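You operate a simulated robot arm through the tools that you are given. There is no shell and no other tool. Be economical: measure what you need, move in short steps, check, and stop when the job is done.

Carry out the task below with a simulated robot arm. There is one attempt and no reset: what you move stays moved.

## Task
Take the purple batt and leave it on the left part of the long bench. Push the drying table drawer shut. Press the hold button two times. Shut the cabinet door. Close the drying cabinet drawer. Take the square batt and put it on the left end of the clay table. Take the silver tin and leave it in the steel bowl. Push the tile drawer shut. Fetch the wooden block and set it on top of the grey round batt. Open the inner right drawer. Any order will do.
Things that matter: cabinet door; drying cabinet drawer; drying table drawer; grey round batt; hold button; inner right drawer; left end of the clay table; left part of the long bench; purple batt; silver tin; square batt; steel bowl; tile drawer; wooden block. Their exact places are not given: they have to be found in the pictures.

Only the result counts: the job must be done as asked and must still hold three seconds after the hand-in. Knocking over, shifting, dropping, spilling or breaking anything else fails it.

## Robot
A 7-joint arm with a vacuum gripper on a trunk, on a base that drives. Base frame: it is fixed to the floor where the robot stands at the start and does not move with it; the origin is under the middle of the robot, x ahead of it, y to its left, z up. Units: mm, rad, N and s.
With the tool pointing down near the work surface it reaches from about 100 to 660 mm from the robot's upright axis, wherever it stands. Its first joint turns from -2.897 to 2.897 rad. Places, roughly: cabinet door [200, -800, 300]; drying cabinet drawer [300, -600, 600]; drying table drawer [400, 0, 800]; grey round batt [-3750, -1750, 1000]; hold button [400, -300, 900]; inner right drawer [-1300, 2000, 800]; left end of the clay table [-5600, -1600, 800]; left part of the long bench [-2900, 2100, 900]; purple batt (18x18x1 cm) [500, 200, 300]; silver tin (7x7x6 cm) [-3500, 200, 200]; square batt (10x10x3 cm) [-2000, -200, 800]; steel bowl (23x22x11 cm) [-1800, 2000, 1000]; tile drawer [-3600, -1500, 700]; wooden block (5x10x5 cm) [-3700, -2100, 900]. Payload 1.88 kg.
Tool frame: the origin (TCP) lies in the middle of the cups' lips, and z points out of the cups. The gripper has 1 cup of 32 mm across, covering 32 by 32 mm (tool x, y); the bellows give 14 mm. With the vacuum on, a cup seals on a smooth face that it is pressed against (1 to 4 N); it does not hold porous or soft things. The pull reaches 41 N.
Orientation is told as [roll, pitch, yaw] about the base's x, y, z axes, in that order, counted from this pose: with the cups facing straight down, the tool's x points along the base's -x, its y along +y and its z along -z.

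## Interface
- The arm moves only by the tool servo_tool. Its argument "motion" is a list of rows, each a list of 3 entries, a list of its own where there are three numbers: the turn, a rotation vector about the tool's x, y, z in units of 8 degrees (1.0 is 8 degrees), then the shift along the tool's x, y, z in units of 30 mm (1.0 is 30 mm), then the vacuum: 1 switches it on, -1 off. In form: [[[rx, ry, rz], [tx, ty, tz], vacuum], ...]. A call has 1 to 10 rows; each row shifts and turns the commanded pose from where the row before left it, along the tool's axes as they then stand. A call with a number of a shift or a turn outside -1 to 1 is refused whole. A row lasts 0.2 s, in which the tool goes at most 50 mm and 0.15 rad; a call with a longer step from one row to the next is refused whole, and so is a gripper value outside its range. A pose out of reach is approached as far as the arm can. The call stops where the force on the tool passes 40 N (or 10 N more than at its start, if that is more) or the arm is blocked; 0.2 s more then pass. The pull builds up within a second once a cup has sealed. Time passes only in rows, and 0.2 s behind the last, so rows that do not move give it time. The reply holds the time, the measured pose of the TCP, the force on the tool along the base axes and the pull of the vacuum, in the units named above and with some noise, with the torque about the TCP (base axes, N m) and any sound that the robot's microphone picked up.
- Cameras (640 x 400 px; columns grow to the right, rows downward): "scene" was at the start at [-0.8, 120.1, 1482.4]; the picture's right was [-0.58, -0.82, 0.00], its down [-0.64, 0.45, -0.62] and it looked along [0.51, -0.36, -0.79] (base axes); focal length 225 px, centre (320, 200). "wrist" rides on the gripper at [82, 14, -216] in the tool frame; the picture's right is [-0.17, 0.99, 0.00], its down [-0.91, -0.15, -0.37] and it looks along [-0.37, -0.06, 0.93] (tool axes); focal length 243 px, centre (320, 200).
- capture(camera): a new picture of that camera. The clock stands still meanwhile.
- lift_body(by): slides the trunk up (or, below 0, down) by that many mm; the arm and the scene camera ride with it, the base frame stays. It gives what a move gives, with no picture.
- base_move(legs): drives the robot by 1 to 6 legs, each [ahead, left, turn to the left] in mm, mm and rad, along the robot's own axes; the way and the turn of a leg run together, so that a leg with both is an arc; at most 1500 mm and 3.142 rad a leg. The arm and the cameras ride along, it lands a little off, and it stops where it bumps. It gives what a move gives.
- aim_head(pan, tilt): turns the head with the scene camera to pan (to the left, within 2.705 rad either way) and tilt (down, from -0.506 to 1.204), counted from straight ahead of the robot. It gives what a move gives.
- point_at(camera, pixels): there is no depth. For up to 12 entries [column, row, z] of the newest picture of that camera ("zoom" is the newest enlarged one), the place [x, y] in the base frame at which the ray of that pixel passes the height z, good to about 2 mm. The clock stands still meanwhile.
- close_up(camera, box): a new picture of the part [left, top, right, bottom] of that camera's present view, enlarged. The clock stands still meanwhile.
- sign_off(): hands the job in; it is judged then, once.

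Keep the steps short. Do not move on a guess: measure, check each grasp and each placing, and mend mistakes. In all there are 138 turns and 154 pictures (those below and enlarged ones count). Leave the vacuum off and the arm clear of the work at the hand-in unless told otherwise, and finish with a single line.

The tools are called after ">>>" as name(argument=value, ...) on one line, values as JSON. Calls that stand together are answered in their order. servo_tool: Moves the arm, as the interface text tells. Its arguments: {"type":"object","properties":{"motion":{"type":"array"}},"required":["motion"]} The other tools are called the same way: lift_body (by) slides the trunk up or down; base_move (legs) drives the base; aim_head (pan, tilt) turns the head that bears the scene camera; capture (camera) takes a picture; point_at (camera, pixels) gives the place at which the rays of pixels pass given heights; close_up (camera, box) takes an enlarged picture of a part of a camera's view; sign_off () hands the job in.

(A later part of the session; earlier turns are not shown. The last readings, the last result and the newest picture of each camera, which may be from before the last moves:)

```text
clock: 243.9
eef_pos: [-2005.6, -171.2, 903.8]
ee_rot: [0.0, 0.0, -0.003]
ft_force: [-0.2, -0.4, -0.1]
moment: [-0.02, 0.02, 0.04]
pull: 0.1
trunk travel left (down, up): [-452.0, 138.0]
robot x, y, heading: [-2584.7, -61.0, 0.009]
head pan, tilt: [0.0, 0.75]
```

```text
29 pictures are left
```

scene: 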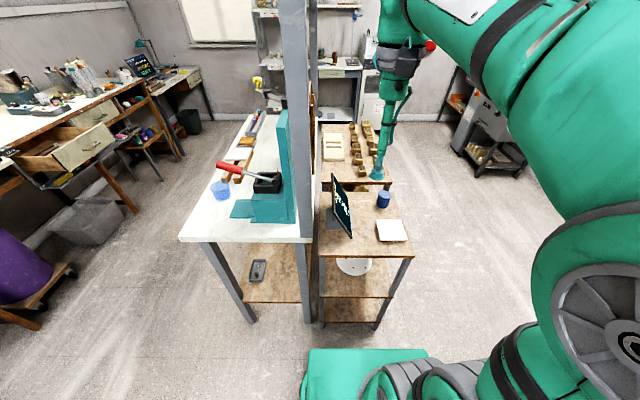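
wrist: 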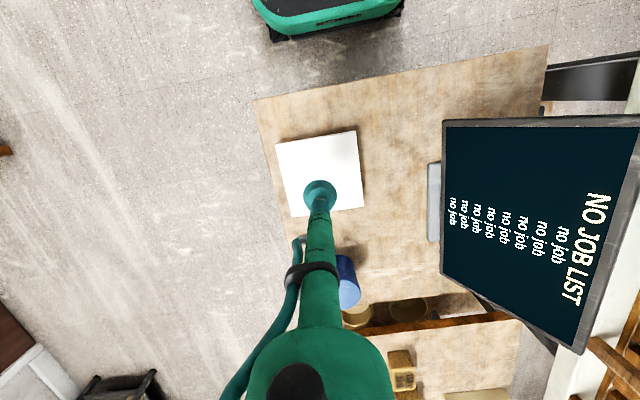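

Well centred. Descend with vacuum on, slowly at the end.

>>> servo_tool(motion=[[[0, 0, 0], [0, 0, 0.9], -1], [[0, 0, 0], [0, 0, 0.8], 1], [[0, 0, 0], [0, 0, 0.4], 1], [[0, 0, 0], [0, 0, 0.2], 1], [[0, 0, 0], [0, 0, 0.2], 1], [[0, 0, 0], [0, 0, 0], 1]])

>>> servo_tool(motion=[[[0, 0, 0], [0, 0, 0.2], 1], [[0, 0, 0], [0, 0, 0.2], 1], [[0, 0, 0], [0, 0, 0.15], 1], [[0, 0, 0], [0, 0, 0], 1]])

```text
clock: 245.3
eef_pos: [-2004.0, -170.4, 830.5]
ee_rot: [0.0, 0.001, -0.001]
ft_force: [-0.6, -0.4, -1.1]
moment: [0.0, 0.03, 0.01]
pull: 0.1
trunk travel left (down, up): [-452.0, 138.0]
robot x, y, heading: [-2584.0, -65.6, 0.01]
head pan, tilt: [0.0, 0.75]
```

```text
clock: 246.3
eef_pos: [-2005.4, -171.1, 816.0]
ee_rot: [-0.002, -0.006, 0.001]
ft_force: [-7.8, 1.0, 29.7]
moment: [0.05, -0.02, -0.14]
pull: 40.4
trunk travel left (down, up): [-452.0, 138.0]
robot x, y, heading: [-2584.6, -64.2, 0.008]
head pan, tilt: [0.0, 0.75]
```

Sealed. Lift it up and check, then look toward the west of the room for the way to the clay table.

>>> servo_tool(motion=[[[0, 0, 0], [0, 0, -0.4], 1], [[0, 0, 0], [0, 0, -1], 1], [[0, 0, 0], [0, 0, -1], 1], [[0, 0, 0], [0, 0, -1], 1], [[0, 0, 0], [0, 0, -1], 1], [[0, 0, 0], [0, 0, -1], 1], [[0, 0, 0], [0.5, 0.3, -1], 1], [[0, 0, 0], [1, 0.4, -1], 1], [[0, 0, 0], [1, 0.4, -1], 1], [[0, 0, 0], [1, 0.4, -1], 1]])

>>> base_move(legs=[[0, -350, 0], [0, 0, -1.57]])

>>> aim_head(pan=1.1, tilt=0.5)

>>> capture(camera="scene")

>>> aim_head(pan=-1.0, tilt=0.5)

>>> capture(camera="scene")

```text
clock: 248.5
eef_pos: [-2112.4, -124.0, 1095.9]
ee_rot: [0.0, 0.001, -0.003]
ft_force: [0.5, -0.3, -3.0]
moment: [0.01, 0.07, -0.03]
pull: 40.9
trunk travel left (down, up): [-452.0, 138.0]
robot x, y, heading: [-2581.4, -63.2, 0.013]
head pan, tilt: [0.0, 0.75]
```

```text
clock: 254.6
eef_pos: [-2636.6, -884.1, 1096.8]
ee_rot: [0.0, 0.001, -1.569]
ft_force: [0.1, -0.1, -1.2]
moment: [0.02, 0.01, -0.03]
pull: 40.9
trunk travel left (down, up): [-452.0, 138.0]
robot x, y, heading: [-2577.6, -413.8, -1.554]
head pan, tilt: [0.0, 0.75]
```

```text
clock: 255.9
eef_pos: [-2635.4, -882.5, 1095.7]
ee_rot: [0.0, -0.002, -1.568]
ft_force: [1.3, -0.1, -1.5]
moment: [0.05, -0.01, -0.02]
pull: 40.4
trunk travel left (down, up): [-452.0, 138.0]
robot x, y, heading: [-2578.1, -410.5, -1.557]
head pan, tilt: [1.1, 0.499]
```

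```text
28 pictures are left
```

scene: 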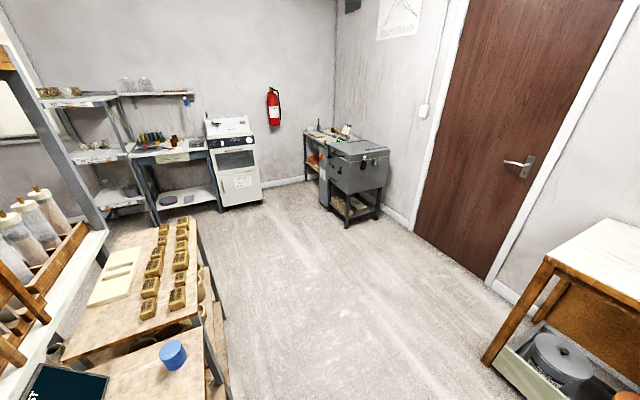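

```text
clock: 257.9
eef_pos: [-2636.3, -882.7, 1096.4]
ee_rot: [0.001, 0.001, -1.568]
ft_force: [-0.5, -0.6, -2.1]
moment: [0.02, 0.0, -0.01]
pull: 40.2
trunk travel left (down, up): [-452.0, 138.0]
robot x, y, heading: [-2579.1, -412.1, -1.565]
head pan, tilt: [-1.0, 0.499]
```

```text
27 pictures are left
```

scene: 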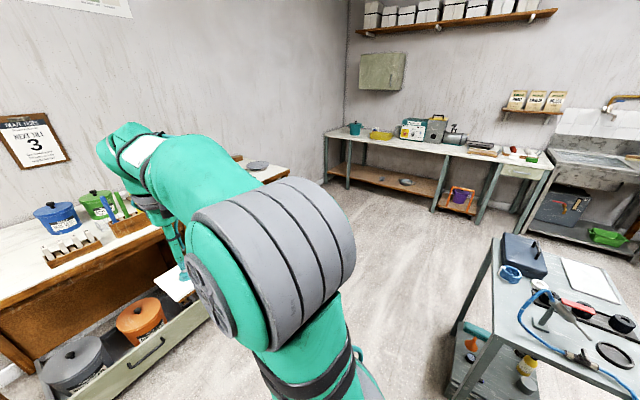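

I see the clay table at the far wall (left end near (345,130)), the trolley to pass on its south side. Drive there: south to y≈−800, turn to face west, go west, then shift to y≈−1600.

>>> base_move(legs=[[380, 0, 0], [0, 0, -1.57], [1500, 0, 0], [600, 0, 0], [0, 800, 0]])

>>> aim_head(pan=0.15, tilt=0.6)

>>> capture(camera="scene")

```text
clock: 278.1
eef_pos: [-5128.1, -1610.8, 1095.7]
ee_rot: [0.001, 0.0, -3.122]
ft_force: [0.0, -0.4, -1.6]
moment: [0.01, -0.04, 0.01]
pull: 40.8
trunk travel left (down, up): [-452.0, 138.0]
robot x, y, heading: [-4656.2, -1662.2, -3.11]
head pan, tilt: [-1.0, 0.499]
```

```text
clock: 279.5
eef_pos: [-5129.4, -1610.5, 1095.5]
ee_rot: [0.001, 0.0, -3.123]
ft_force: [-0.1, 0.6, -3.1]
moment: [0.0, 0.0, -0.02]
pull: 40.6
trunk travel left (down, up): [-452.0, 138.0]
robot x, y, heading: [-4655.4, -1656.9, -3.109]
head pan, tilt: [0.15, 0.6]
```

```text
26 pictures are left
```

scene: 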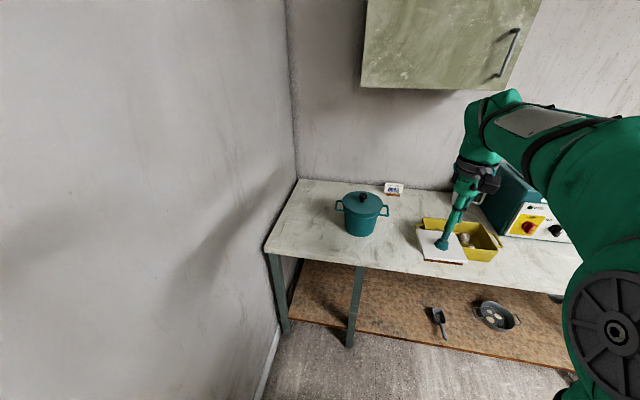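

>>> point_at(camera="scene", pixels=[[312, 225, 820], [267, 250, 820], [298, 182, 820], [395, 240, 820], [362, 234, 820], [330, 248, 820], [398, 275, 820], [427, 220, 820]])

```text
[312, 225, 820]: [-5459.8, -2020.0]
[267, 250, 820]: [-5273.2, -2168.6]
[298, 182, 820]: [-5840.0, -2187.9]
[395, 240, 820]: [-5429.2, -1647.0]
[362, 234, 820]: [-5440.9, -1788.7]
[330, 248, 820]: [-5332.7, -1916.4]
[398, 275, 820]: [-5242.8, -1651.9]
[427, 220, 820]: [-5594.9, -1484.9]
```

Chosen spot: (−5380,−1640) between the pot and the yellow tray. Drive 150 mm nearer and place the arm above it; check with the wrist camera.

>>> base_move(legs=[[150, 0, 0]])

>>> servo_tool(motion=[[[0, 0, 0], [-0.85, 0.25, 0.8], 1], [[0, 0, 0], [-0.85, 0.25, 0.8], 1], [[0, 0, 0], [-0.85, 0.25, 0.8], 1], [[0, 0, 0], [-0.8, 0.25, 0.8], 1], [[0, 0, 0], [0, 0, 0.8], 1]])

>>> capture(camera="wrist")

>>> close_up(camera="scene", box=[280, 180, 520, 330])

```text
clock: 280.9
eef_pos: [-5277.6, -1613.8, 1096.4]
ee_rot: [0.002, 0.001, -3.124]
ft_force: [-0.8, 0.1, -2.4]
moment: [-0.02, -0.01, -0.01]
pull: 40.6
trunk travel left (down, up): [-452.0, 138.0]
robot x, y, heading: [-4808.4, -1668.1, -3.113]
head pan, tilt: [0.15, 0.6]
```

```text
clock: 282.1
eef_pos: [-5378.3, -1646.3, 974.9]
ee_rot: [0.001, -0.002, -3.125]
ft_force: [0.3, 0.2, -2.2]
moment: [-0.02, -0.03, -0.01]
pull: 40.6
trunk travel left (down, up): [-452.0, 138.0]
robot x, y, heading: [-4804.8, -1670.5, -3.114]
head pan, tilt: [0.15, 0.6]
```

```text
25 pictures are left
```

wrist: 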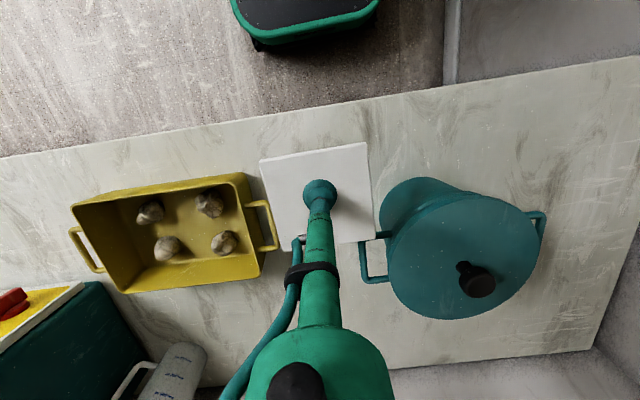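

```text
2.67 times, centred on (400, 255) of scene
```

zoom: 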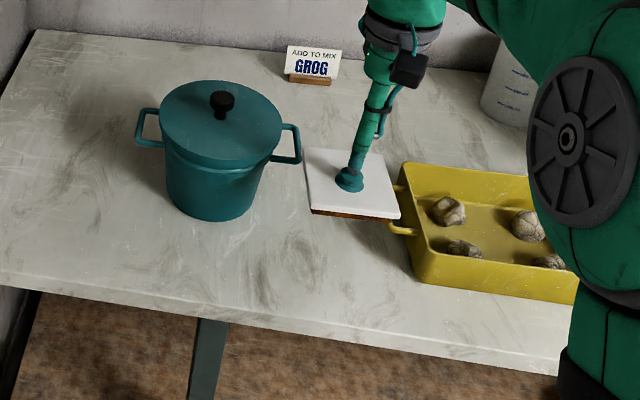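

>>> point_at(camera="wrist", pixels=[[279, 240, 850], [268, 200, 850], [279, 240, 800], [268, 200, 800], [360, 280, 880], [361, 243, 880], [380, 215, 795], [320, 108, 795], [385, 190, 850]])

```text
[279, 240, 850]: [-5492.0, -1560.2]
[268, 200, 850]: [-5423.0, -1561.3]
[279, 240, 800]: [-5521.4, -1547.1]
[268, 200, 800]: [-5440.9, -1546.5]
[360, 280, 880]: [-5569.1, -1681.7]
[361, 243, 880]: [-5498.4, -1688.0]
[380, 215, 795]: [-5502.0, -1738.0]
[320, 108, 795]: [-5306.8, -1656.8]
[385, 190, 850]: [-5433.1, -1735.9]
```

Clearances are fine (≥35 mm both sides, 23 mm to the front edge). Descend.

>>> servo_tool(motion=[[[0, 0, 0], [0, 0, 1], 1], [[0, 0, 0], [0, 0, 1], 1], [[0, 0, 0], [0, 0, 1], 1], [[0, 0, 0], [0, 0, 0.7], 1]])

>>> servo_tool(motion=[[[0, 0, 0], [0, 0, 0.3], 1], [[0, 0, 0], [0, 0, 0.3], 1], [[0, 0, 0], [0, 0, 0.2], 1]])

>>> servo_tool(motion=[[[0, 0, 0], [0, 0, 0.2], 1], [[0, 0, 0], [0, 0, 0.15], 1]])

```text
clock: 283.1
eef_pos: [-5378.1, -1646.5, 864.8]
ee_rot: [0.0, -0.001, -3.125]
ft_force: [0.5, 0.4, -2.4]
moment: [0.01, -0.01, 0.0]
pull: 40.9
trunk travel left (down, up): [-452.0, 138.0]
robot x, y, heading: [-4808.0, -1663.7, -3.11]
head pan, tilt: [0.15, 0.6]
```

```text
clock: 283.9
eef_pos: [-5378.1, -1645.5, 840.4]
ee_rot: [0.001, 0.002, -3.124]
ft_force: [0.9, 0.5, -3.1]
moment: [-0.02, -0.04, 0.0]
pull: 40.7
trunk travel left (down, up): [-452.0, 138.0]
robot x, y, heading: [-4803.5, -1669.5, -3.112]
head pan, tilt: [0.15, 0.6]
```

```text
clock: 284.5
eef_pos: [-5378.0, -1645.9, 829.4]
ee_rot: [0.0, -0.001, -3.127]
ft_force: [0.4, 0.4, -2.2]
moment: [0.0, -0.03, 0.0]
pull: 40.3
trunk travel left (down, up): [-452.0, 138.0]
robot x, y, heading: [-4805.0, -1665.4, -3.112]
head pan, tilt: [0.15, 0.6]
```

>>> servo_tool(motion=[[[0, 0, 0], [0, 0, 0.15], 1], [[0, 0, 0], [0, 0, 0.15], 1]])

>>> servo_tool(motion=[[[0, 0, 0], [0, 0, 0.12], 1], [[0, 0, 0], [0, 0, 0.12], 1]])

>>> servo_tool(motion=[[[0, 0, 0], [0, 0, 0.12], 1]])

```text
clock: 285.1
eef_pos: [-5377.3, -1645.0, 821.2]
ee_rot: [0.0, -0.002, -3.126]
ft_force: [1.7, 0.1, 5.5]
moment: [0.02, 0.1, 0.04]
pull: 40.5
trunk travel left (down, up): [-452.0, 138.0]
robot x, y, heading: [-4805.6, -1668.5, -3.112]
head pan, tilt: [0.15, 0.6]
```

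```text
clock: 285.7
eef_pos: [-5378.9, -1645.8, 818.3]
ee_rot: [0.0, -0.006, -3.127]
ft_force: [6.4, 2.8, 29.3]
moment: [0.01, -0.02, -0.19]
pull: 40.7
trunk travel left (down, up): [-452.0, 138.0]
robot x, y, heading: [-4813.4, -1668.1, -3.109]
head pan, tilt: [0.15, 0.6]
```

```text
clock: 286.1
eef_pos: [-5378.1, -1644.9, 812.8]
ee_rot: [-0.002, -0.004, -3.125]
ft_force: [1.4, 3.0, 30.5]
moment: [-0.03, 0.09, -0.24]
pull: 40.7
trunk travel left (down, up): [-452.0, 138.0]
robot x, y, heading: [-4806.1, -1664.6, -3.108]
head pan, tilt: [0.15, 0.6]
```

Seated. Ease, release, lift and check.

>>> servo_tool(motion=[[[0, 0, 0], [0, 0, -0.15], 1], [[0, 0, 0], [0, 0, 0], -1], [[0, 0, 0], [0, 0, 0], -1], [[0, 0, 0], [0, 0, 0], -1], [[0, 0, 0], [0, 0, -0.3], -1], [[0, 0, 0], [0, 0, -0.8], -1], [[0, 0, 0], [0, 0, -1], -1], [[0, 0, 0], [0, 0, -1], -1], [[0, 0, 0], [0.5, 0, -1], -1], [[0, 0, 0], [1, 0, -1], -1]])

>>> close_up(camera="scene", box=[280, 180, 520, 330])

```text
clock: 288.3
eef_pos: [-5334.4, -1646.5, 967.7]
ee_rot: [0.001, 0.0, -3.124]
ft_force: [0.3, -0.3, -0.7]
moment: [-0.04, -0.08, -0.04]
pull: 0.0
trunk travel left (down, up): [-452.0, 138.0]
robot x, y, heading: [-4803.5, -1664.4, -3.107]
head pan, tilt: [0.15, 0.6]
```

```text
2.67 times, centred on (400, 255) of scene
```

zoom: 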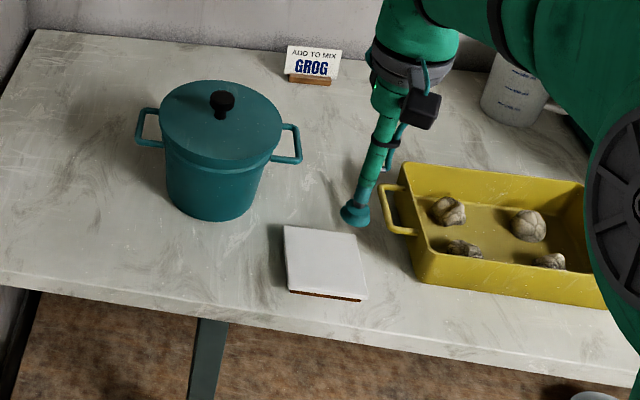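

The square batt is placed. Next: the glaze table (tile drawer, block, grey batt). Drive out north, back to x≈−3700 and turn to face −y.

>>> servo_tool(motion=[[[0, 0, 0], [1, 0, -1], -1], [[0, 0, 0], [1, 0, -1], -1], [[0, 0, 0], [1, 0, -1], -1], [[0, 0, 0], [1, 0, -0.5], -1], [[0, 0, 0], [1, 0, 0], -1]])

>>> base_move(legs=[[0, -700, 0], [-1080, 0, 0], [0, 0, 1.545]])

>>> aim_head(pan=0.1, tilt=0.65)

>>> capture(camera="scene")

>>> capture(camera="wrist")

```text
clock: 289.5
eef_pos: [-5183.4, -1642.0, 1072.5]
ee_rot: [-0.001, 0.001, -3.125]
ft_force: [-0.2, -0.1, 0.0]
moment: [0.0, -0.04, 0.02]
pull: 0.0
trunk travel left (down, up): [-452.0, 138.0]
robot x, y, heading: [-4808.9, -1669.6, -3.113]
head pan, tilt: [0.15, 0.6]
```

```text
clock: 302.2
eef_pos: [-3790.1, -1309.8, 1073.1]
ee_rot: [-0.001, -0.001, -1.587]
ft_force: [1.1, 0.7, 1.5]
moment: [0.03, -0.01, 0.04]
pull: 0.1
trunk travel left (down, up): [-452.0, 138.0]
robot x, y, heading: [-3751.8, -936.6, -1.578]
head pan, tilt: [0.15, 0.6]
```

```text
clock: 302.8
eef_pos: [-3789.7, -1311.4, 1072.9]
ee_rot: [0.0, 0.0, -1.586]
ft_force: [0.2, -0.8, -0.7]
moment: [0.04, 0.01, -0.04]
pull: 0.0
trunk travel left (down, up): [-452.0, 138.0]
robot x, y, heading: [-3753.7, -932.4, -1.574]
head pan, tilt: [0.099, 0.649]
```

```text
22 pictures are left
```

scene: 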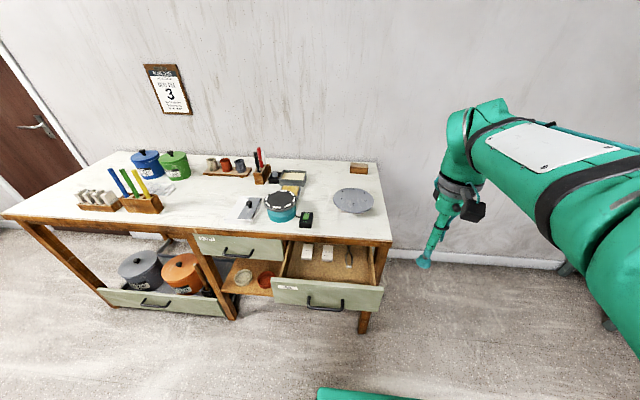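

```text
21 pictures are left
```

wrist: 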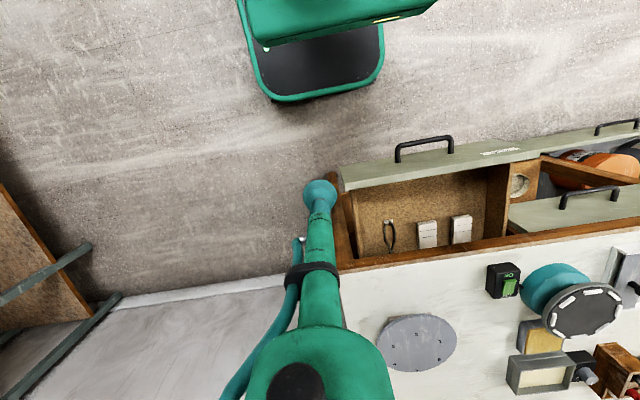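

The tile drawer is the open one at scene (328,290); grey round batt at (353,200); wooden block at (358,168). Triangulate.

>>> point_at(camera="scene", pixels=[[309, 305, 700], [309, 305, 750], [343, 305, 700], [343, 305, 750], [353, 199, 880], [353, 199, 930], [358, 164, 900], [358, 164, 950], [280, 243, 850], [380, 283, 750], [272, 280, 750]])

>>> point_at(camera="wrist", pixels=[[452, 138, 700], [452, 138, 750], [397, 147, 700], [397, 147, 750], [417, 345, 880], [417, 345, 930], [344, 270, 870], [343, 187, 750], [343, 187, 800]])

>>> close_up(camera="scene", box=[250, 150, 410, 250])

```text
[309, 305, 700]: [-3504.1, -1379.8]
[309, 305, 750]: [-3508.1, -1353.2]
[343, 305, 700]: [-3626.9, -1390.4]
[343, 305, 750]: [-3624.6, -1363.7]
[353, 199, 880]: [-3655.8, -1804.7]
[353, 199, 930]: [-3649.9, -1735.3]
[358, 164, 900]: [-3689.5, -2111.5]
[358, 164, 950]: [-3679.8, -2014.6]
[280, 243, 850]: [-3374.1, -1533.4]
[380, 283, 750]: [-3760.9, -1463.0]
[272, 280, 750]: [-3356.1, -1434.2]
```

```text
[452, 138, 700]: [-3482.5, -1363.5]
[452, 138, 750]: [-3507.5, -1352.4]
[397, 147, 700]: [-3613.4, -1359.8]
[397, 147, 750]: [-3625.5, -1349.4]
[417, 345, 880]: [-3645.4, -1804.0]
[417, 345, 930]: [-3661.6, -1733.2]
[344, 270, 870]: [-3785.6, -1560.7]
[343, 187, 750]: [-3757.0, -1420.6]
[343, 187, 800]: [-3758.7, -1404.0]
```

```text
4.00 times, centred on (330, 200) of scene
```

zoom: 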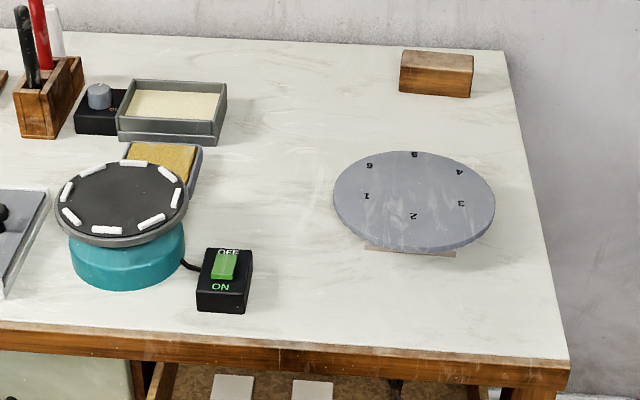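

Handle bar at (−3508..−3625, −1352, 752). Same method as before: tilt 24°, move in front of the bar and lower the tip to z≈716.

>>> servo_tool(motion=[[[0, -1, 0], [0.35, 0.9, 0], -1], [[0, -1, 0], [0.35, 0.9, 0], -1], [[0, -1, 0], [0, 0.95, 0], -1], [[0, 0, 0], [0, 0.95, 0], -1], [[0, 0, 0], [0, 0.95, 0], -1], [[0, 0, 0], [0, 0.95, 0], -1], [[0, 0, 0], [0, 0.95, 0], -1], [[0, 0, 0], [0, 0.92, 0], -1]])

>>> servo_tool(motion=[[[0, 0, 0], [0.4067, 0, 0.9135], -1], [[0, 0, 0], [0.4067, 0, 0.9135], -1], [[0, 0, 0], [0.4067, 0, 0.9135], -1], [[0, 0, 0], [0.4067, 0, 0.9135], -1], [[0, 0, 0], [0.4067, 0, 0.9135], -1], [[0, 0, 0], [0.4067, 0, 0.9135], -1], [[0, 0, 0], [0.4067, 0, 0.9135], -1], [[0, 0, 0], [0.4067, 0, 0.9135], -1], [[0, 0, 0], [0.4067, 0, 0.9135], -1], [[0, 0, 0], [0.4067, 0, 0.9135], -1]])

>>> capture(camera="scene")

```text
clock: 303.7
eef_pos: [-3761.6, -1303.8, 1023.6]
ee_rot: [-0.054, -0.274, -1.79]
ft_force: [-0.4, 0.4, 0.4]
moment: [-0.03, 0.01, -0.01]
pull: 0.1
trunk travel left (down, up): [-452.0, 138.0]
robot x, y, heading: [-3751.4, -933.7, -1.569]
head pan, tilt: [0.099, 0.649]
stopped in row 4: the arm was blocked; the commanded pose is now the measured one
```

```text
clock: 305.9
eef_pos: [-3769.2, -1258.6, 716.8]
ee_rot: [-0.058, -0.265, -1.802]
ft_force: [0.4, 0.3, -0.6]
moment: [-0.04, 0.03, -0.02]
pull: 0.0
trunk travel left (down, up): [-452.0, 138.0]
robot x, y, heading: [-3753.8, -936.4, -1.575]
head pan, tilt: [0.099, 0.649]
```

```text
19 pictures are left
```

scene: 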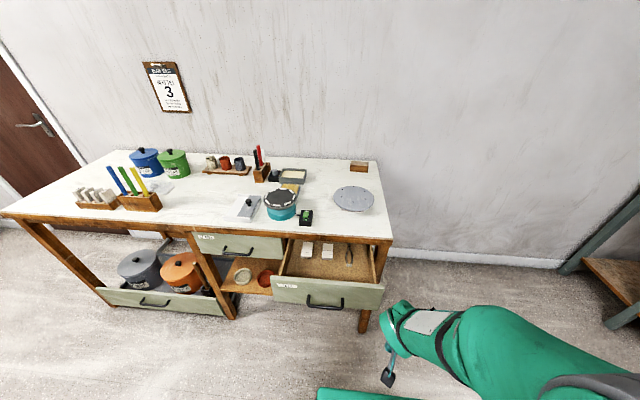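

The arm was too folded to move sideways, so I strafe the base 200 mm left instead, then push with the arm.

>>> base_move(legs=[[0, 203, 0]])

>>> servo_tool(motion=[[[0, 0, 0], [-0.75, 0.19, 0.19], -1], [[0, 0, 0], [-0.75, 0.19, 0.19], -1], [[0, 0, 0], [-0.56, 0.145, 0.145], -1], [[0, 0, 0], [-0.28, 0.072, 0.072], -1], [[0, 0, 0], [-0.28, 0.072, 0.072], -1], [[0, 0, 0], [-0.28, 0.072, 0.072], -1], [[0, 0, 0], [-0.28, 0.072, 0.072], -1], [[0, 0, 0], [-0.28, 0.072, 0.072], -1], [[0, 0, 0], [-0.28, 0.072, 0.072], -1]])

>>> close_up(camera="scene", box=[240, 200, 480, 350])

```text
clock: 307.5
eef_pos: [-3566.0, -1250.3, 719.9]
ee_rot: [-0.067, -0.245, -1.799]
ft_force: [-0.3, -0.3, -0.1]
moment: [0.0, 0.01, -0.02]
pull: 0.0
trunk travel left (down, up): [-452.0, 138.0]
robot x, y, heading: [-3552.7, -931.6, -1.567]
head pan, tilt: [0.099, 0.649]
```

```text
clock: 309.5
eef_pos: [-3566.9, -1370.1, 718.5]
ee_rot: [-0.067, -0.243, -1.8]
ft_force: [0.9, 0.3, -0.2]
moment: [-0.01, 0.04, 0.0]
pull: 0.1
trunk travel left (down, up): [-452.0, 138.0]
robot x, y, heading: [-3550.9, -936.0, -1.576]
head pan, tilt: [0.099, 0.649]
```

```text
2.67 times, centred on (360, 275) of scene
```

zoom: 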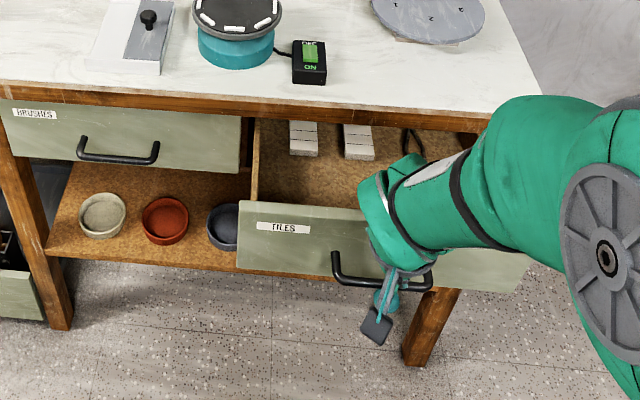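

Label reads TILES; tool is behind the handle. Keep pushing in 9 mm steps.

>>> servo_tool(motion=[[[0, 0, 0], [-0.3, 0.077, 0.077], -1], [[0, 0, 0], [-0.3, 0.077, 0.077], -1], [[0, 0, 0], [-0.3, 0.077, 0.077], -1], [[0, 0, 0], [-0.3, 0.077, 0.077], -1], [[0, 0, 0], [-0.3, 0.077, 0.077], -1], [[0, 0, 0], [-0.3, 0.077, 0.077], -1], [[0, 0, 0], [-0.3, 0.077, 0.077], -1], [[0, 0, 0], [-0.3, 0.077, 0.077], -1], [[0, 0, 0], [-0.3, 0.077, 0.077], -1]])

>>> servo_tool(motion=[[[0, 0, 0], [-0.2, 0.05, 0.05], -1], [[0, 0, 0], [-0.2, 0.05, 0.05], -1], [[0, 0, 0], [-0.2, 0.05, 0.05], -1]])

>>> close_up(camera="scene", box=[240, 200, 480, 350])

```text
clock: 311.5
eef_pos: [-3566.3, -1456.8, 715.9]
ee_rot: [-0.065, -0.245, -1.798]
ft_force: [0.0, 0.0, -0.4]
moment: [-0.01, -0.02, 0.0]
pull: 0.0
trunk travel left (down, up): [-452.0, 138.0]
robot x, y, heading: [-3553.7, -933.4, -1.577]
head pan, tilt: [0.099, 0.649]
```

```text
clock: 312.3
eef_pos: [-3565.7, -1475.1, 715.7]
ee_rot: [-0.067, -0.245, -1.8]
ft_force: [0.0, -0.7, -0.6]
moment: [0.03, -0.01, 0.01]
pull: 0.1
trunk travel left (down, up): [-452.0, 138.0]
robot x, y, heading: [-3546.7, -936.1, -1.575]
head pan, tilt: [0.099, 0.649]
```

```text
2.67 times, centred on (360, 275) of scene
```

zoom: 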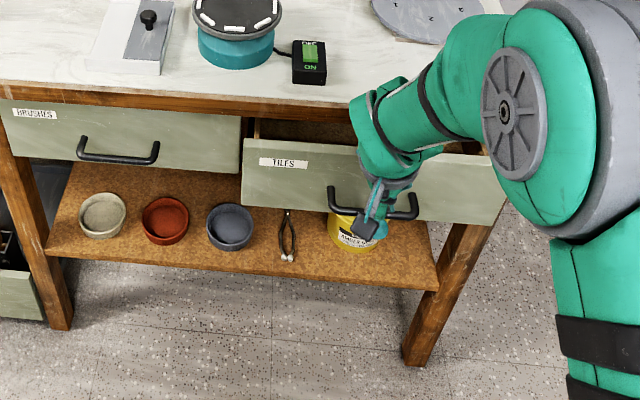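

About 50 mm left. Tilt 8° more to keep the hand off the table edge, then finish.

>>> servo_tool(motion=[[[0, -1, 0], [0, 0, 0], -1], [[0, 0, 0], [-0.27, 0.07, 0.11], -1], [[0, 0, 0], [-0.27, 0.07, 0.11], -1], [[0, 0, 0], [-0.27, 0.07, 0.11], -1], [[0, 0, 0], [-0.2, 0.05, 0.08], -1], [[0, 0, 0], [-0.2, 0.05, 0.08], -1]])

>>> servo_tool(motion=[[[0, 0, 0], [-0.15, 0.04, 0.06], -1], [[0, 0, 0], [-0.15, 0.04, 0.06], -1], [[0, 0, 0], [-0.15, 0.04, 0.06], -1], [[0, 0, 0], [-0.15, 0.04, 0.06], -1], [[0, 0, 0], [-0.15, 0.04, 0.06], -1]])

>>> servo_tool(motion=[[[0, 0, 0], [-0.15, 0.04, 0.06], -1], [[0, 0, 0], [-0.15, 0.04, 0.06], -1]])

```text
clock: 313.7
eef_pos: [-3567.1, -1514.4, 715.2]
ee_rot: [-0.07, -0.381, -1.79]
ft_force: [0.9, 0.3, -0.1]
moment: [-0.05, -0.04, 0.0]
pull: 0.0
trunk travel left (down, up): [-452.0, 138.0]
robot x, y, heading: [-3550.4, -936.2, -1.573]
head pan, tilt: [0.099, 0.649]
```

```text
clock: 314.9
eef_pos: [-3567.3, -1537.9, 713.9]
ee_rot: [-0.071, -0.38, -1.789]
ft_force: [0.4, 6.3, -2.6]
moment: [-0.12, 0.0, 0.0]
pull: 0.2
trunk travel left (down, up): [-452.0, 138.0]
robot x, y, heading: [-3551.7, -933.2, -1.581]
head pan, tilt: [0.099, 0.649]
```

```text
clock: 315.7
eef_pos: [-3568.9, -1540.2, 707.4]
ee_rot: [-0.077, -0.365, -1.792]
ft_force: [0.1, 0.5, -0.3]
moment: [-0.02, 0.01, -0.03]
pull: 0.2
trunk travel left (down, up): [-452.0, 138.0]
robot x, y, heading: [-3550.1, -936.4, -1.571]
head pan, tilt: [0.099, 0.649]
stopped in row 2: the force on the tool passed its limit at 41 N (the readings are from after the stop); the commanded pose is now the measured one
```

Stop felt at 41 N: tile drawer shut. Back away, straighten the tool, raise, and drive round to the table's west end for the block.

>>> base_move(legs=[[-220, 0, 0]])

>>> servo_tool(motion=[[[-0.18, 0.87, -0.53], [0.4, 0, -0.9], -1], [[-0.18, 0.87, -0.53], [0.4, 0, -0.9], -1], [[-0.18, 0.87, -0.53], [0.4, 0, -0.9], -1], [[0, 0, 0], [0.8, 0, -1], -1], [[0, 0, 0], [0.8, 0, -1], -1], [[0, 0, 0], [0.8, 0, -1], -1], [[0, 0, 0], [0.8, 0, -1], -1], [[0, 0, 0], [0.8, 0, -1], -1], [[0, 0, 0], [0, 0, -1], -1], [[0, 0, 0], [0, 0, -1], -1]])

>>> lift_body(by=138)

>>> capture(camera="scene")

>>> base_move(legs=[[0, 0, 1.573], [-650, 0, 0], [0, -770, 0]])

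>>> aim_head(pan=0.0, tilt=0.8)

>>> capture(camera="scene")

```text
clock: 317.4
eef_pos: [-3567.6, -1321.5, 708.2]
ee_rot: [-0.075, -0.366, -1.789]
ft_force: [0.6, -0.5, 0.3]
moment: [0.02, -0.01, 0.02]
pull: 0.0
trunk travel left (down, up): [-452.0, 138.0]
robot x, y, heading: [-3550.5, -711.8, -1.578]
head pan, tilt: [0.099, 0.649]
```

```text
clock: 319.6
eef_pos: [-3542.5, -1151.2, 988.9]
ee_rot: [-0.034, 0.011, -1.587]
ft_force: [0.3, 0.3, 0.3]
moment: [0.03, 0.03, 0.01]
pull: 0.2
trunk travel left (down, up): [-452.0, 138.0]
robot x, y, heading: [-3548.0, -714.6, -1.574]
head pan, tilt: [0.099, 0.649]
```

```text
clock: 321.2
eef_pos: [-3543.6, -1151.4, 1126.1]
ee_rot: [-0.035, 0.01, -1.588]
ft_force: [0.3, -0.6, -0.3]
moment: [0.02, -0.02, 0.0]
pull: 0.1
trunk travel left (down, up): [-590.0, 0.0]
robot x, y, heading: [-3548.9, -711.8, -1.574]
head pan, tilt: [0.099, 0.649]
```

```text
16 pictures are left
```

scene: 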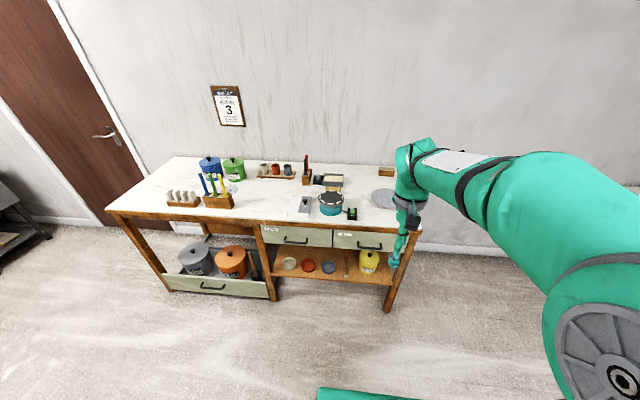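

```text
clock: 332.4
eef_pos: [-3757.9, -1469.6, 1126.3]
ee_rot: [-0.036, 0.01, -0.014]
ft_force: [0.1, -0.5, -0.3]
moment: [0.02, -0.03, 0.04]
pull: 0.1
trunk travel left (down, up): [-590.0, 0.0]
robot x, y, heading: [-4192.8, -1474.6, -0.003]
head pan, tilt: [0.099, 0.649]
```

```text
clock: 333.1
eef_pos: [-3758.4, -1470.5, 1125.8]
ee_rot: [-0.035, 0.011, -0.015]
ft_force: [0.6, -0.2, -0.3]
moment: [-0.03, -0.02, -0.03]
pull: 0.0
trunk travel left (down, up): [-590.0, 0.0]
robot x, y, heading: [-4193.8, -1475.1, 0.0]
head pan, tilt: [0.0, 0.799]
```

```text
15 pictures are left
```

scene: 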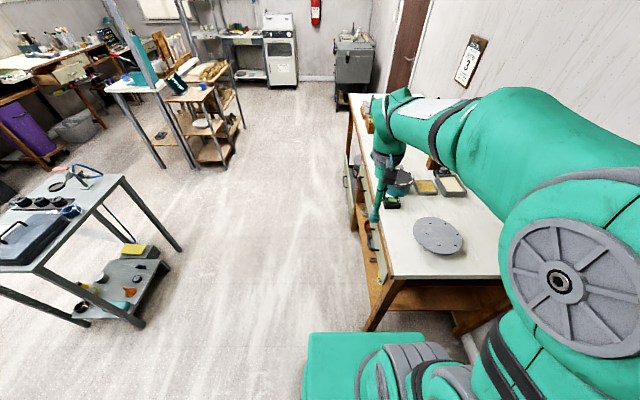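

Tile drawer is flush with its neighbour. Strafe 325 mm right so both the block and the grey batt are in reach, then look with both cameras.

>>> base_move(legs=[[0, -325, 0]])

>>> servo_tool(motion=[[[-0.25, 0, 0], [0, -1, 0], -1], [[0, 0, 0], [0, -1, 0], -1], [[0, 0, 0], [0, -1, 0], -1], [[0, 0, 0], [0, -1, 0], -1], [[0, 0, 0], [0, -1, 0], -1], [[0, 0, 0], [0, -1, 0], -1], [[0, 0, 0], [0, -1, 0], -1]])

>>> capture(camera="wrist")

```text
clock: 335.2
eef_pos: [-3757.6, -1794.1, 1126.7]
ee_rot: [-0.035, 0.013, -0.012]
ft_force: [0.2, 0.3, 0.2]
moment: [-0.02, -0.01, -0.02]
pull: 0.0
trunk travel left (down, up): [-590.0, 0.0]
robot x, y, heading: [-4197.1, -1804.3, 0.004]
head pan, tilt: [0.0, 0.799]
```

```text
clock: 336.8
eef_pos: [-3760.8, -2003.2, 1127.0]
ee_rot: [0.0, 0.013, -0.011]
ft_force: [-0.2, 0.3, 1.9]
moment: [0.03, 0.0, 0.01]
pull: 0.0
trunk travel left (down, up): [-590.0, 0.0]
robot x, y, heading: [-4192.2, -1805.6, -0.002]
head pan, tilt: [0.0, 0.799]
```

```text
14 pictures are left
```

wrist: 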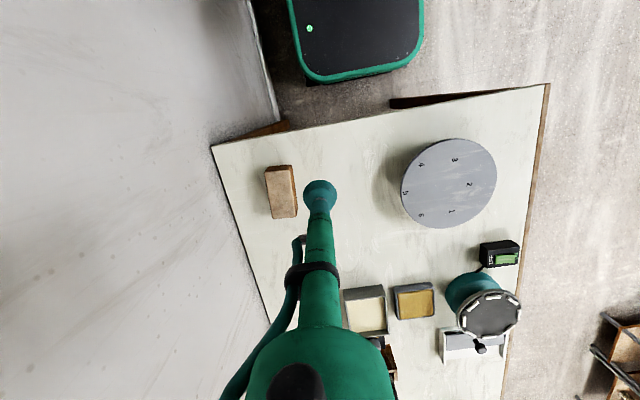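

>>> point_at(camera="wrist", pixels=[[281, 191, 920], [265, 167, 920], [297, 216, 920], [448, 183, 905], [401, 183, 905], [497, 183, 905], [448, 139, 905], [448, 228, 905], [281, 191, 910]])

>>> close_up(camera="wrist", box=[240, 140, 400, 240])

```text
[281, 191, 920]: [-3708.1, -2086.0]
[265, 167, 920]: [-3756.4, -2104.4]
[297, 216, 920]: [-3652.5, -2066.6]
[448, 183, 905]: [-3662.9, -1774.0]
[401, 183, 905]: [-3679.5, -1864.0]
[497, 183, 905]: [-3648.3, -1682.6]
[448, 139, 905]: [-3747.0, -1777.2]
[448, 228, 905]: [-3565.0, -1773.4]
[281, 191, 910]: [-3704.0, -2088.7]
```

```text
4.00 times, centred on (320, 190) of wrist
```

zoom: 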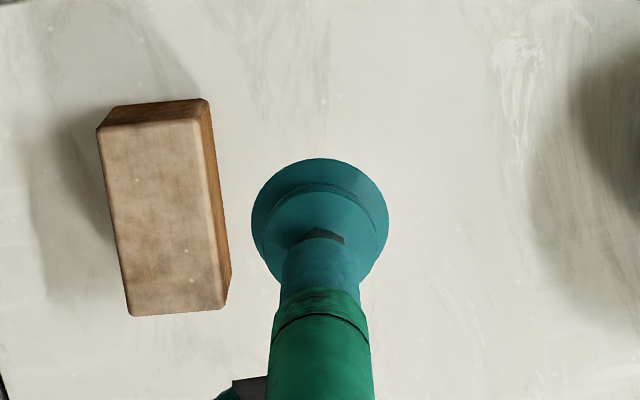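

Block top centre about (−3697,−2088, 905). Move above and descend to z≈945.

>>> servo_tool(motion=[[[0, 0, 0], [-0.71, -0.94, 0], -1], [[0, 0, 0], [-0.71, -0.94, 0], -1], [[0, 0, 0], [-0.71, -0.95, 0], -1], [[0, 0, 0], [0, 0, 1], -1], [[0, 0, 0], [0, 0, 1], -1], [[0, 0, 0], [0, 0, 1], -1], [[0, 0, 0], [0, 0, 1], -1], [[0, 0, 0], [0, 0, 1], -1], [[0, 0, 0], [0, 0, 1], -1]])

>>> close_up(camera="wrist", box=[240, 120, 400, 220])

>>> point_at(camera="zoom", pixels=[[320, 200, 905], [320, 160, 905], [320, 240, 905]])

```text
clock: 338.8
eef_pos: [-3699.8, -2090.1, 947.0]
ee_rot: [0.0, 0.01, -0.012]
ft_force: [-0.4, -0.3, -0.1]
moment: [0.03, 0.0, 0.0]
pull: 0.0
trunk travel left (down, up): [-590.0, 0.0]
robot x, y, heading: [-4193.6, -1802.6, 0.004]
head pan, tilt: [0.0, 0.799]
```

```text
4.00 times, centred on (320, 170) of wrist
```

zoom: 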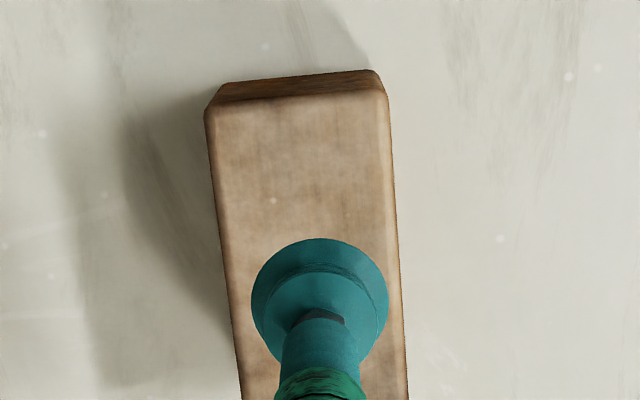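

```text
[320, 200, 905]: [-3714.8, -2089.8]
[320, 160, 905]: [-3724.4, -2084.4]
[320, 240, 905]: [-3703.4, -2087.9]
```

Centre of the block is ~10 mm further ahead. Shift and descend with vacuum.

>>> servo_tool(motion=[[[0, 0, 0], [-0.35, 0, 0.6], -1], [[0, 0, 0], [0, 0, 0.4], 1], [[0, 0, 0], [0, 0, 0.2], 1], [[0, 0, 0], [0, 0, 0.15], 1], [[0, 0, 0], [0, 0, 0], 1]])

>>> servo_tool(motion=[[[0, 0, 0], [0, 0, 0.15], 1], [[0, 0, 0], [0, 0, 0.15], 1], [[0, 0, 0], [0, 0, 0.1], 1], [[0, 0, 0], [0, 0, 0], 1]])

```text
clock: 340.0
eef_pos: [-3690.3, -2088.0, 906.3]
ee_rot: [-0.002, 0.008, -0.013]
ft_force: [0.2, 1.3, -0.4]
moment: [0.02, 0.0, -0.03]
pull: 40.9
trunk travel left (down, up): [-590.0, 0.0]
robot x, y, heading: [-4194.5, -1798.9, 0.005]
head pan, tilt: [0.0, 0.799]
```

```text
clock: 341.0
eef_pos: [-3689.9, -2089.2, 896.3]
ee_rot: [-0.003, 0.007, -0.01]
ft_force: [-1.2, 3.1, 29.6]
moment: [-0.06, -0.18, -0.1]
pull: 40.7
trunk travel left (down, up): [-590.0, 0.0]
robot x, y, heading: [-4194.3, -1802.4, 0.003]
head pan, tilt: [0.0, 0.799]
```

Sealed. Lift, carry over to the grey batt's centre (−3657,−1773).

>>> servo_tool(motion=[[[0, 0, 0], [0, 0, -0.5], 1], [[0, 0, 0], [0, 0, -1], 1], [[0, 0, 0], [0, 0, -1], 1], [[0, 0, 0], [0, 0, -1], 1], [[0, 0, 0], [0, 0, -1], 1]])

>>> servo_tool(motion=[[[0, 0, 0], [-0.12, 1, 0], 1], [[0, 0, 0], [-0.12, 1, 0], 1], [[0, 0, 0], [-0.12, 1, 0], 1], [[0, 0, 0], [-0.12, 1, 0], 1], [[0, 0, 0], [-0.12, 1, 0], 1], [[0, 0, 0], [-0.12, 1, 0], 1], [[0, 0, 0], [-0.12, 1, 0], 1], [[0, 0, 0], [-0.12, 1, 0], 1], [[0, 0, 0], [-0.1, 1, 0], 1], [[0, 0, 0], [0, 1, 0], 1]])

>>> servo_tool(motion=[[[0, 0, 0], [0, 0.53, 0.5], 1], [[0, 0, 0], [0, 0, 0.6], 1]])

>>> capture(camera="wrist")

```text
clock: 342.2
eef_pos: [-3689.2, -2088.6, 1029.8]
ee_rot: [0.001, 0.014, -0.012]
ft_force: [-0.3, 0.1, -1.5]
moment: [0.0, -0.02, 0.01]
pull: 40.7
trunk travel left (down, up): [-590.0, 0.0]
robot x, y, heading: [-4197.0, -1803.0, 0.002]
head pan, tilt: [0.0, 0.799]
```

```text
clock: 344.4
eef_pos: [-3652.0, -1788.4, 1028.5]
ee_rot: [0.001, 0.011, -0.013]
ft_force: [-0.3, -0.7, -0.9]
moment: [0.0, -0.02, -0.01]
pull: 40.6
trunk travel left (down, up): [-590.0, 0.0]
robot x, y, heading: [-4198.7, -1802.5, 0.0]
head pan, tilt: [0.0, 0.799]
```

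```text
clock: 345.0
eef_pos: [-3652.1, -1774.1, 995.7]
ee_rot: [0.0, 0.011, -0.013]
ft_force: [-0.1, 0.7, -0.5]
moment: [0.01, -0.01, 0.01]
pull: 40.8
trunk travel left (down, up): [-590.0, 0.0]
robot x, y, heading: [-4193.8, -1802.6, 0.004]
head pan, tilt: [0.0, 0.799]
```

```text
11 pictures are left
```

wrist: 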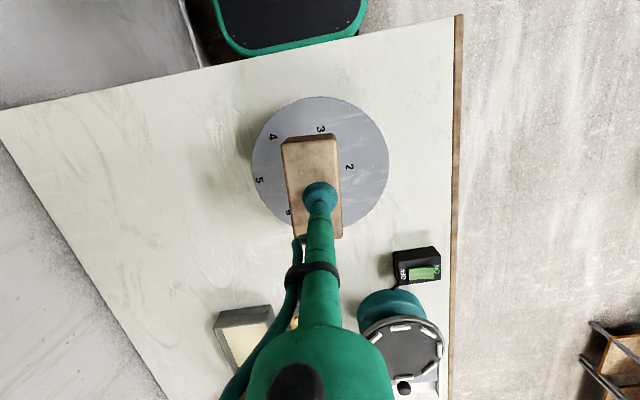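

Aligned over the disc. Lower slowly to contact (expected TCP ≈955).

>>> servo_tool(motion=[[[0, 0, 0], [0.2, 0, 0.6], 1], [[0, 0, 0], [0, 0, 0.3], 1], [[0, 0, 0], [0, 0, 0.2], 1]])

>>> servo_tool(motion=[[[0, 0, 0], [0, 0, 0.15], 1], [[0, 0, 0], [0, 0, 0.15], 1]])

>>> servo_tool(motion=[[[0, 0, 0], [0, 0, 0.15], 1]])

```text
clock: 345.8
eef_pos: [-3659.9, -1774.0, 962.9]
ee_rot: [0.0, 0.011, -0.012]
ft_force: [0.3, -1.2, -1.2]
moment: [0.0, 0.0, 0.0]
pull: 41.0
trunk travel left (down, up): [-590.0, 0.0]
robot x, y, heading: [-4193.4, -1802.3, 0.002]
head pan, tilt: [0.0, 0.799]
```

```text
clock: 346.4
eef_pos: [-3659.5, -1774.2, 953.8]
ee_rot: [0.0, 0.01, -0.011]
ft_force: [-0.5, -0.8, -1.6]
moment: [0.01, -0.02, 0.02]
pull: 40.3
trunk travel left (down, up): [-590.0, 0.0]
robot x, y, heading: [-4193.7, -1797.3, 0.006]
head pan, tilt: [0.0, 0.799]
```

```text
clock: 346.8
eef_pos: [-3660.4, -1774.6, 948.7]
ee_rot: [-0.001, 0.01, -0.009]
ft_force: [-0.7, 0.2, -1.9]
moment: [0.02, -0.02, -0.02]
pull: 41.0
trunk travel left (down, up): [-590.0, 0.0]
robot x, y, heading: [-4194.7, -1799.5, 0.006]
head pan, tilt: [0.0, 0.799]
```

>>> servo_tool(motion=[[[0, 0, 0], [0, 0, 0.12], 1], [[0, 0, 0], [0, 0, 0.12], 1]])

>>> servo_tool(motion=[[[0, 0, 0], [0, 0, 0.1], 1], [[0, 0, 0], [0, 0, 0.1], 1]])

```text
clock: 347.4
eef_pos: [-3660.4, -1774.1, 944.3]
ee_rot: [0.0, 0.01, -0.011]
ft_force: [-3.7, 0.1, 10.4]
moment: [-0.06, -0.04, 0.0]
pull: 40.9
trunk travel left (down, up): [-590.0, 0.0]
robot x, y, heading: [-4197.3, -1800.3, 0.007]
head pan, tilt: [0.0, 0.799]
```

```text
clock: 348.0
eef_pos: [-3660.1, -1774.0, 938.4]
ee_rot: [-0.002, 0.006, -0.012]
ft_force: [-5.5, 0.1, 31.0]
moment: [-0.11, 0.03, -0.12]
pull: 40.3
trunk travel left (down, up): [-590.0, 0.0]
robot x, y, heading: [-4193.3, -1798.0, 0.005]
head pan, tilt: [0.0, 0.799]
```

In contact. Ease, release, lift and check.

>>> servo_tool(motion=[[[0, 0, 0], [0, 0, -0.2], 1], [[0, 0, 0], [0, 0, 0], -1], [[0, 0, 0], [0, 0, 0], -1], [[0, 0, 0], [0, 0, 0], -1], [[0, 0, 0], [0, 0, -0.3], -1], [[0, 0, 0], [0, 0, -0.8], -1], [[0, 0, 0], [0, 0, -1], -1], [[0, 0, 0], [0, 0, -1], -1], [[0, 0, 0], [1, 0, -1], -1], [[0, 0, 0], [1, 0, -1], -1]])

>>> close_up(camera="wrist", box=[200, 80, 440, 230])

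```text
clock: 350.2
eef_pos: [-3719.9, -1772.9, 1096.3]
ee_rot: [0.0, 0.01, -0.014]
ft_force: [-1.0, -0.1, 0.2]
moment: [0.01, 0.0, -0.01]
pull: 0.0
trunk travel left (down, up): [-590.0, 0.0]
robot x, y, heading: [-4192.2, -1804.1, 0.007]
head pan, tilt: [0.0, 0.799]
```

```text
2.67 times, centred on (320, 155) of wrist
```

zoom: 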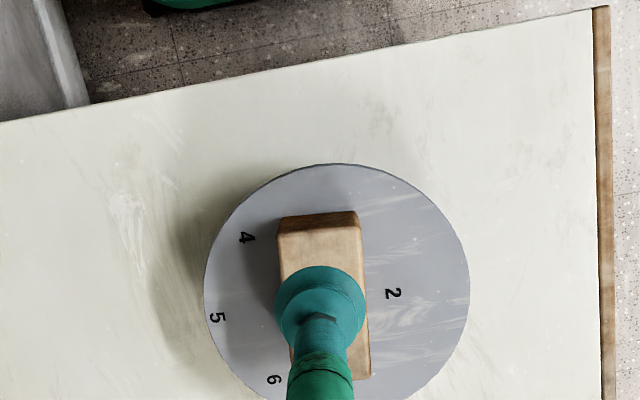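

Block stands on the grey batt. Last item: the tin. Drive north along x≈−4200, turn to face −y and come to the trolley's north side, then look.

>>> servo_tool(motion=[[[0, 0, 0], [1, 0, 0], -1], [[0, 0, 0], [1, 0, 0], -1]])

>>> base_move(legs=[[0, 1500, 0], [0, 1200, 0], [0, 0, -1.57], [0, 720, 0]])

>>> aim_head(pan=0.0, tilt=0.85)

>>> lift_body(by=-400)

>>> capture(camera="scene")

```text
clock: 350.8
eef_pos: [-3779.0, -1772.5, 1096.5]
ee_rot: [0.001, 0.011, -0.012]
ft_force: [-0.9, 0.4, 0.1]
moment: [-0.03, 0.01, -0.04]
pull: 0.1
trunk travel left (down, up): [-590.0, 0.0]
robot x, y, heading: [-4191.4, -1797.2, 0.006]
head pan, tilt: [0.0, 0.799]
```

```text
clock: 371.2
eef_pos: [-3459.3, 460.2, 1095.9]
ee_rot: [-0.001, 0.01, -1.585]
ft_force: [-0.2, -0.1, -0.9]
moment: [0.0, 0.02, 0.02]
pull: 0.0
trunk travel left (down, up): [-590.0, 0.0]
robot x, y, heading: [-3487.6, 876.5, -1.573]
head pan, tilt: [0.0, 0.799]
```

```text
clock: 371.8
eef_pos: [-3458.2, 461.0, 1096.2]
ee_rot: [-0.001, 0.011, -1.587]
ft_force: [0.7, 0.0, 0.3]
moment: [0.0, -0.02, 0.0]
pull: 0.1
trunk travel left (down, up): [-590.0, 0.0]
robot x, y, heading: [-3484.1, 882.1, -1.569]
head pan, tilt: [0.0, 0.85]
```

```text
clock: 375.6
eef_pos: [-3459.8, 459.2, 695.2]
ee_rot: [-0.001, 0.01, -1.584]
ft_force: [0.5, 0.1, -0.6]
moment: [0.0, 0.0, -0.01]
pull: 0.1
trunk travel left (down, up): [-190.0, 400.0]
robot x, y, heading: [-3489.6, 872.6, -1.569]
head pan, tilt: [0.0, 0.85]
```

```text
9 pictures are left
```

scene: 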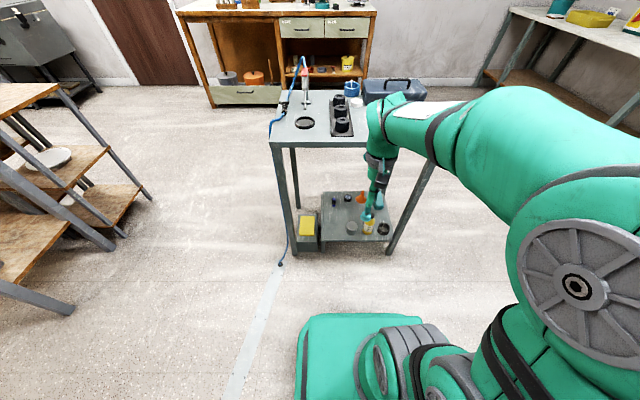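

>>> close_up(camera="scene", box=[290, 170, 450, 270])

>>> point_at(camera="scene", pixels=[[352, 225, 200], [352, 225, 250], [352, 225, 300], [355, 241, 200], [294, 252, 0], [270, 142, 850], [380, 142, 850], [384, 228, 240]])

>>> capture(camera="wrist")

```text
4.00 times, centred on (370, 220) of scene
```

zoom: 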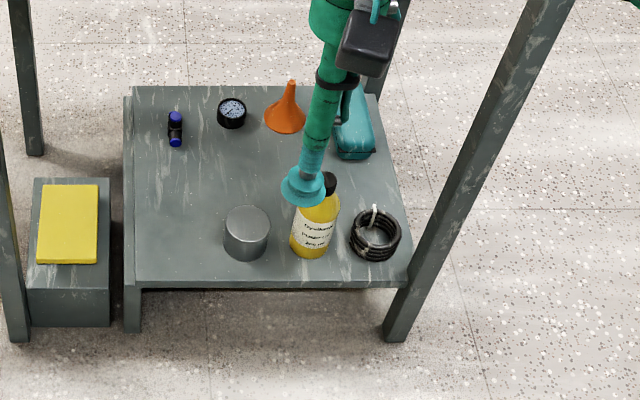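

```text
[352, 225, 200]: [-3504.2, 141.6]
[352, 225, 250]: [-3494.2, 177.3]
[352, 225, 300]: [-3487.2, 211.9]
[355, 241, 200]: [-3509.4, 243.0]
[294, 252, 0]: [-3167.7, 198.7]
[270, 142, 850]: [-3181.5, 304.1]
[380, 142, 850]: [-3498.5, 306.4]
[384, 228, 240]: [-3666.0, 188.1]
```

```text
7 pictures are left
```

wrist: 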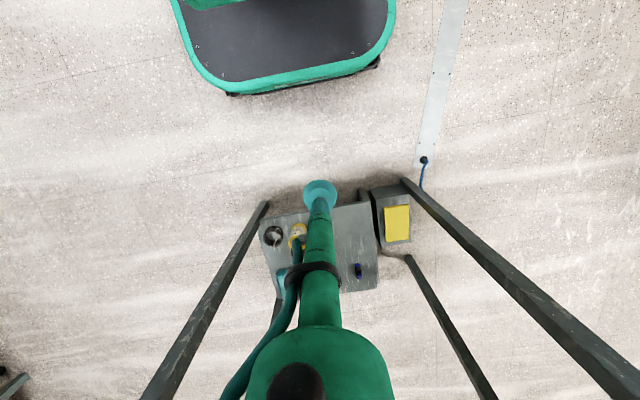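

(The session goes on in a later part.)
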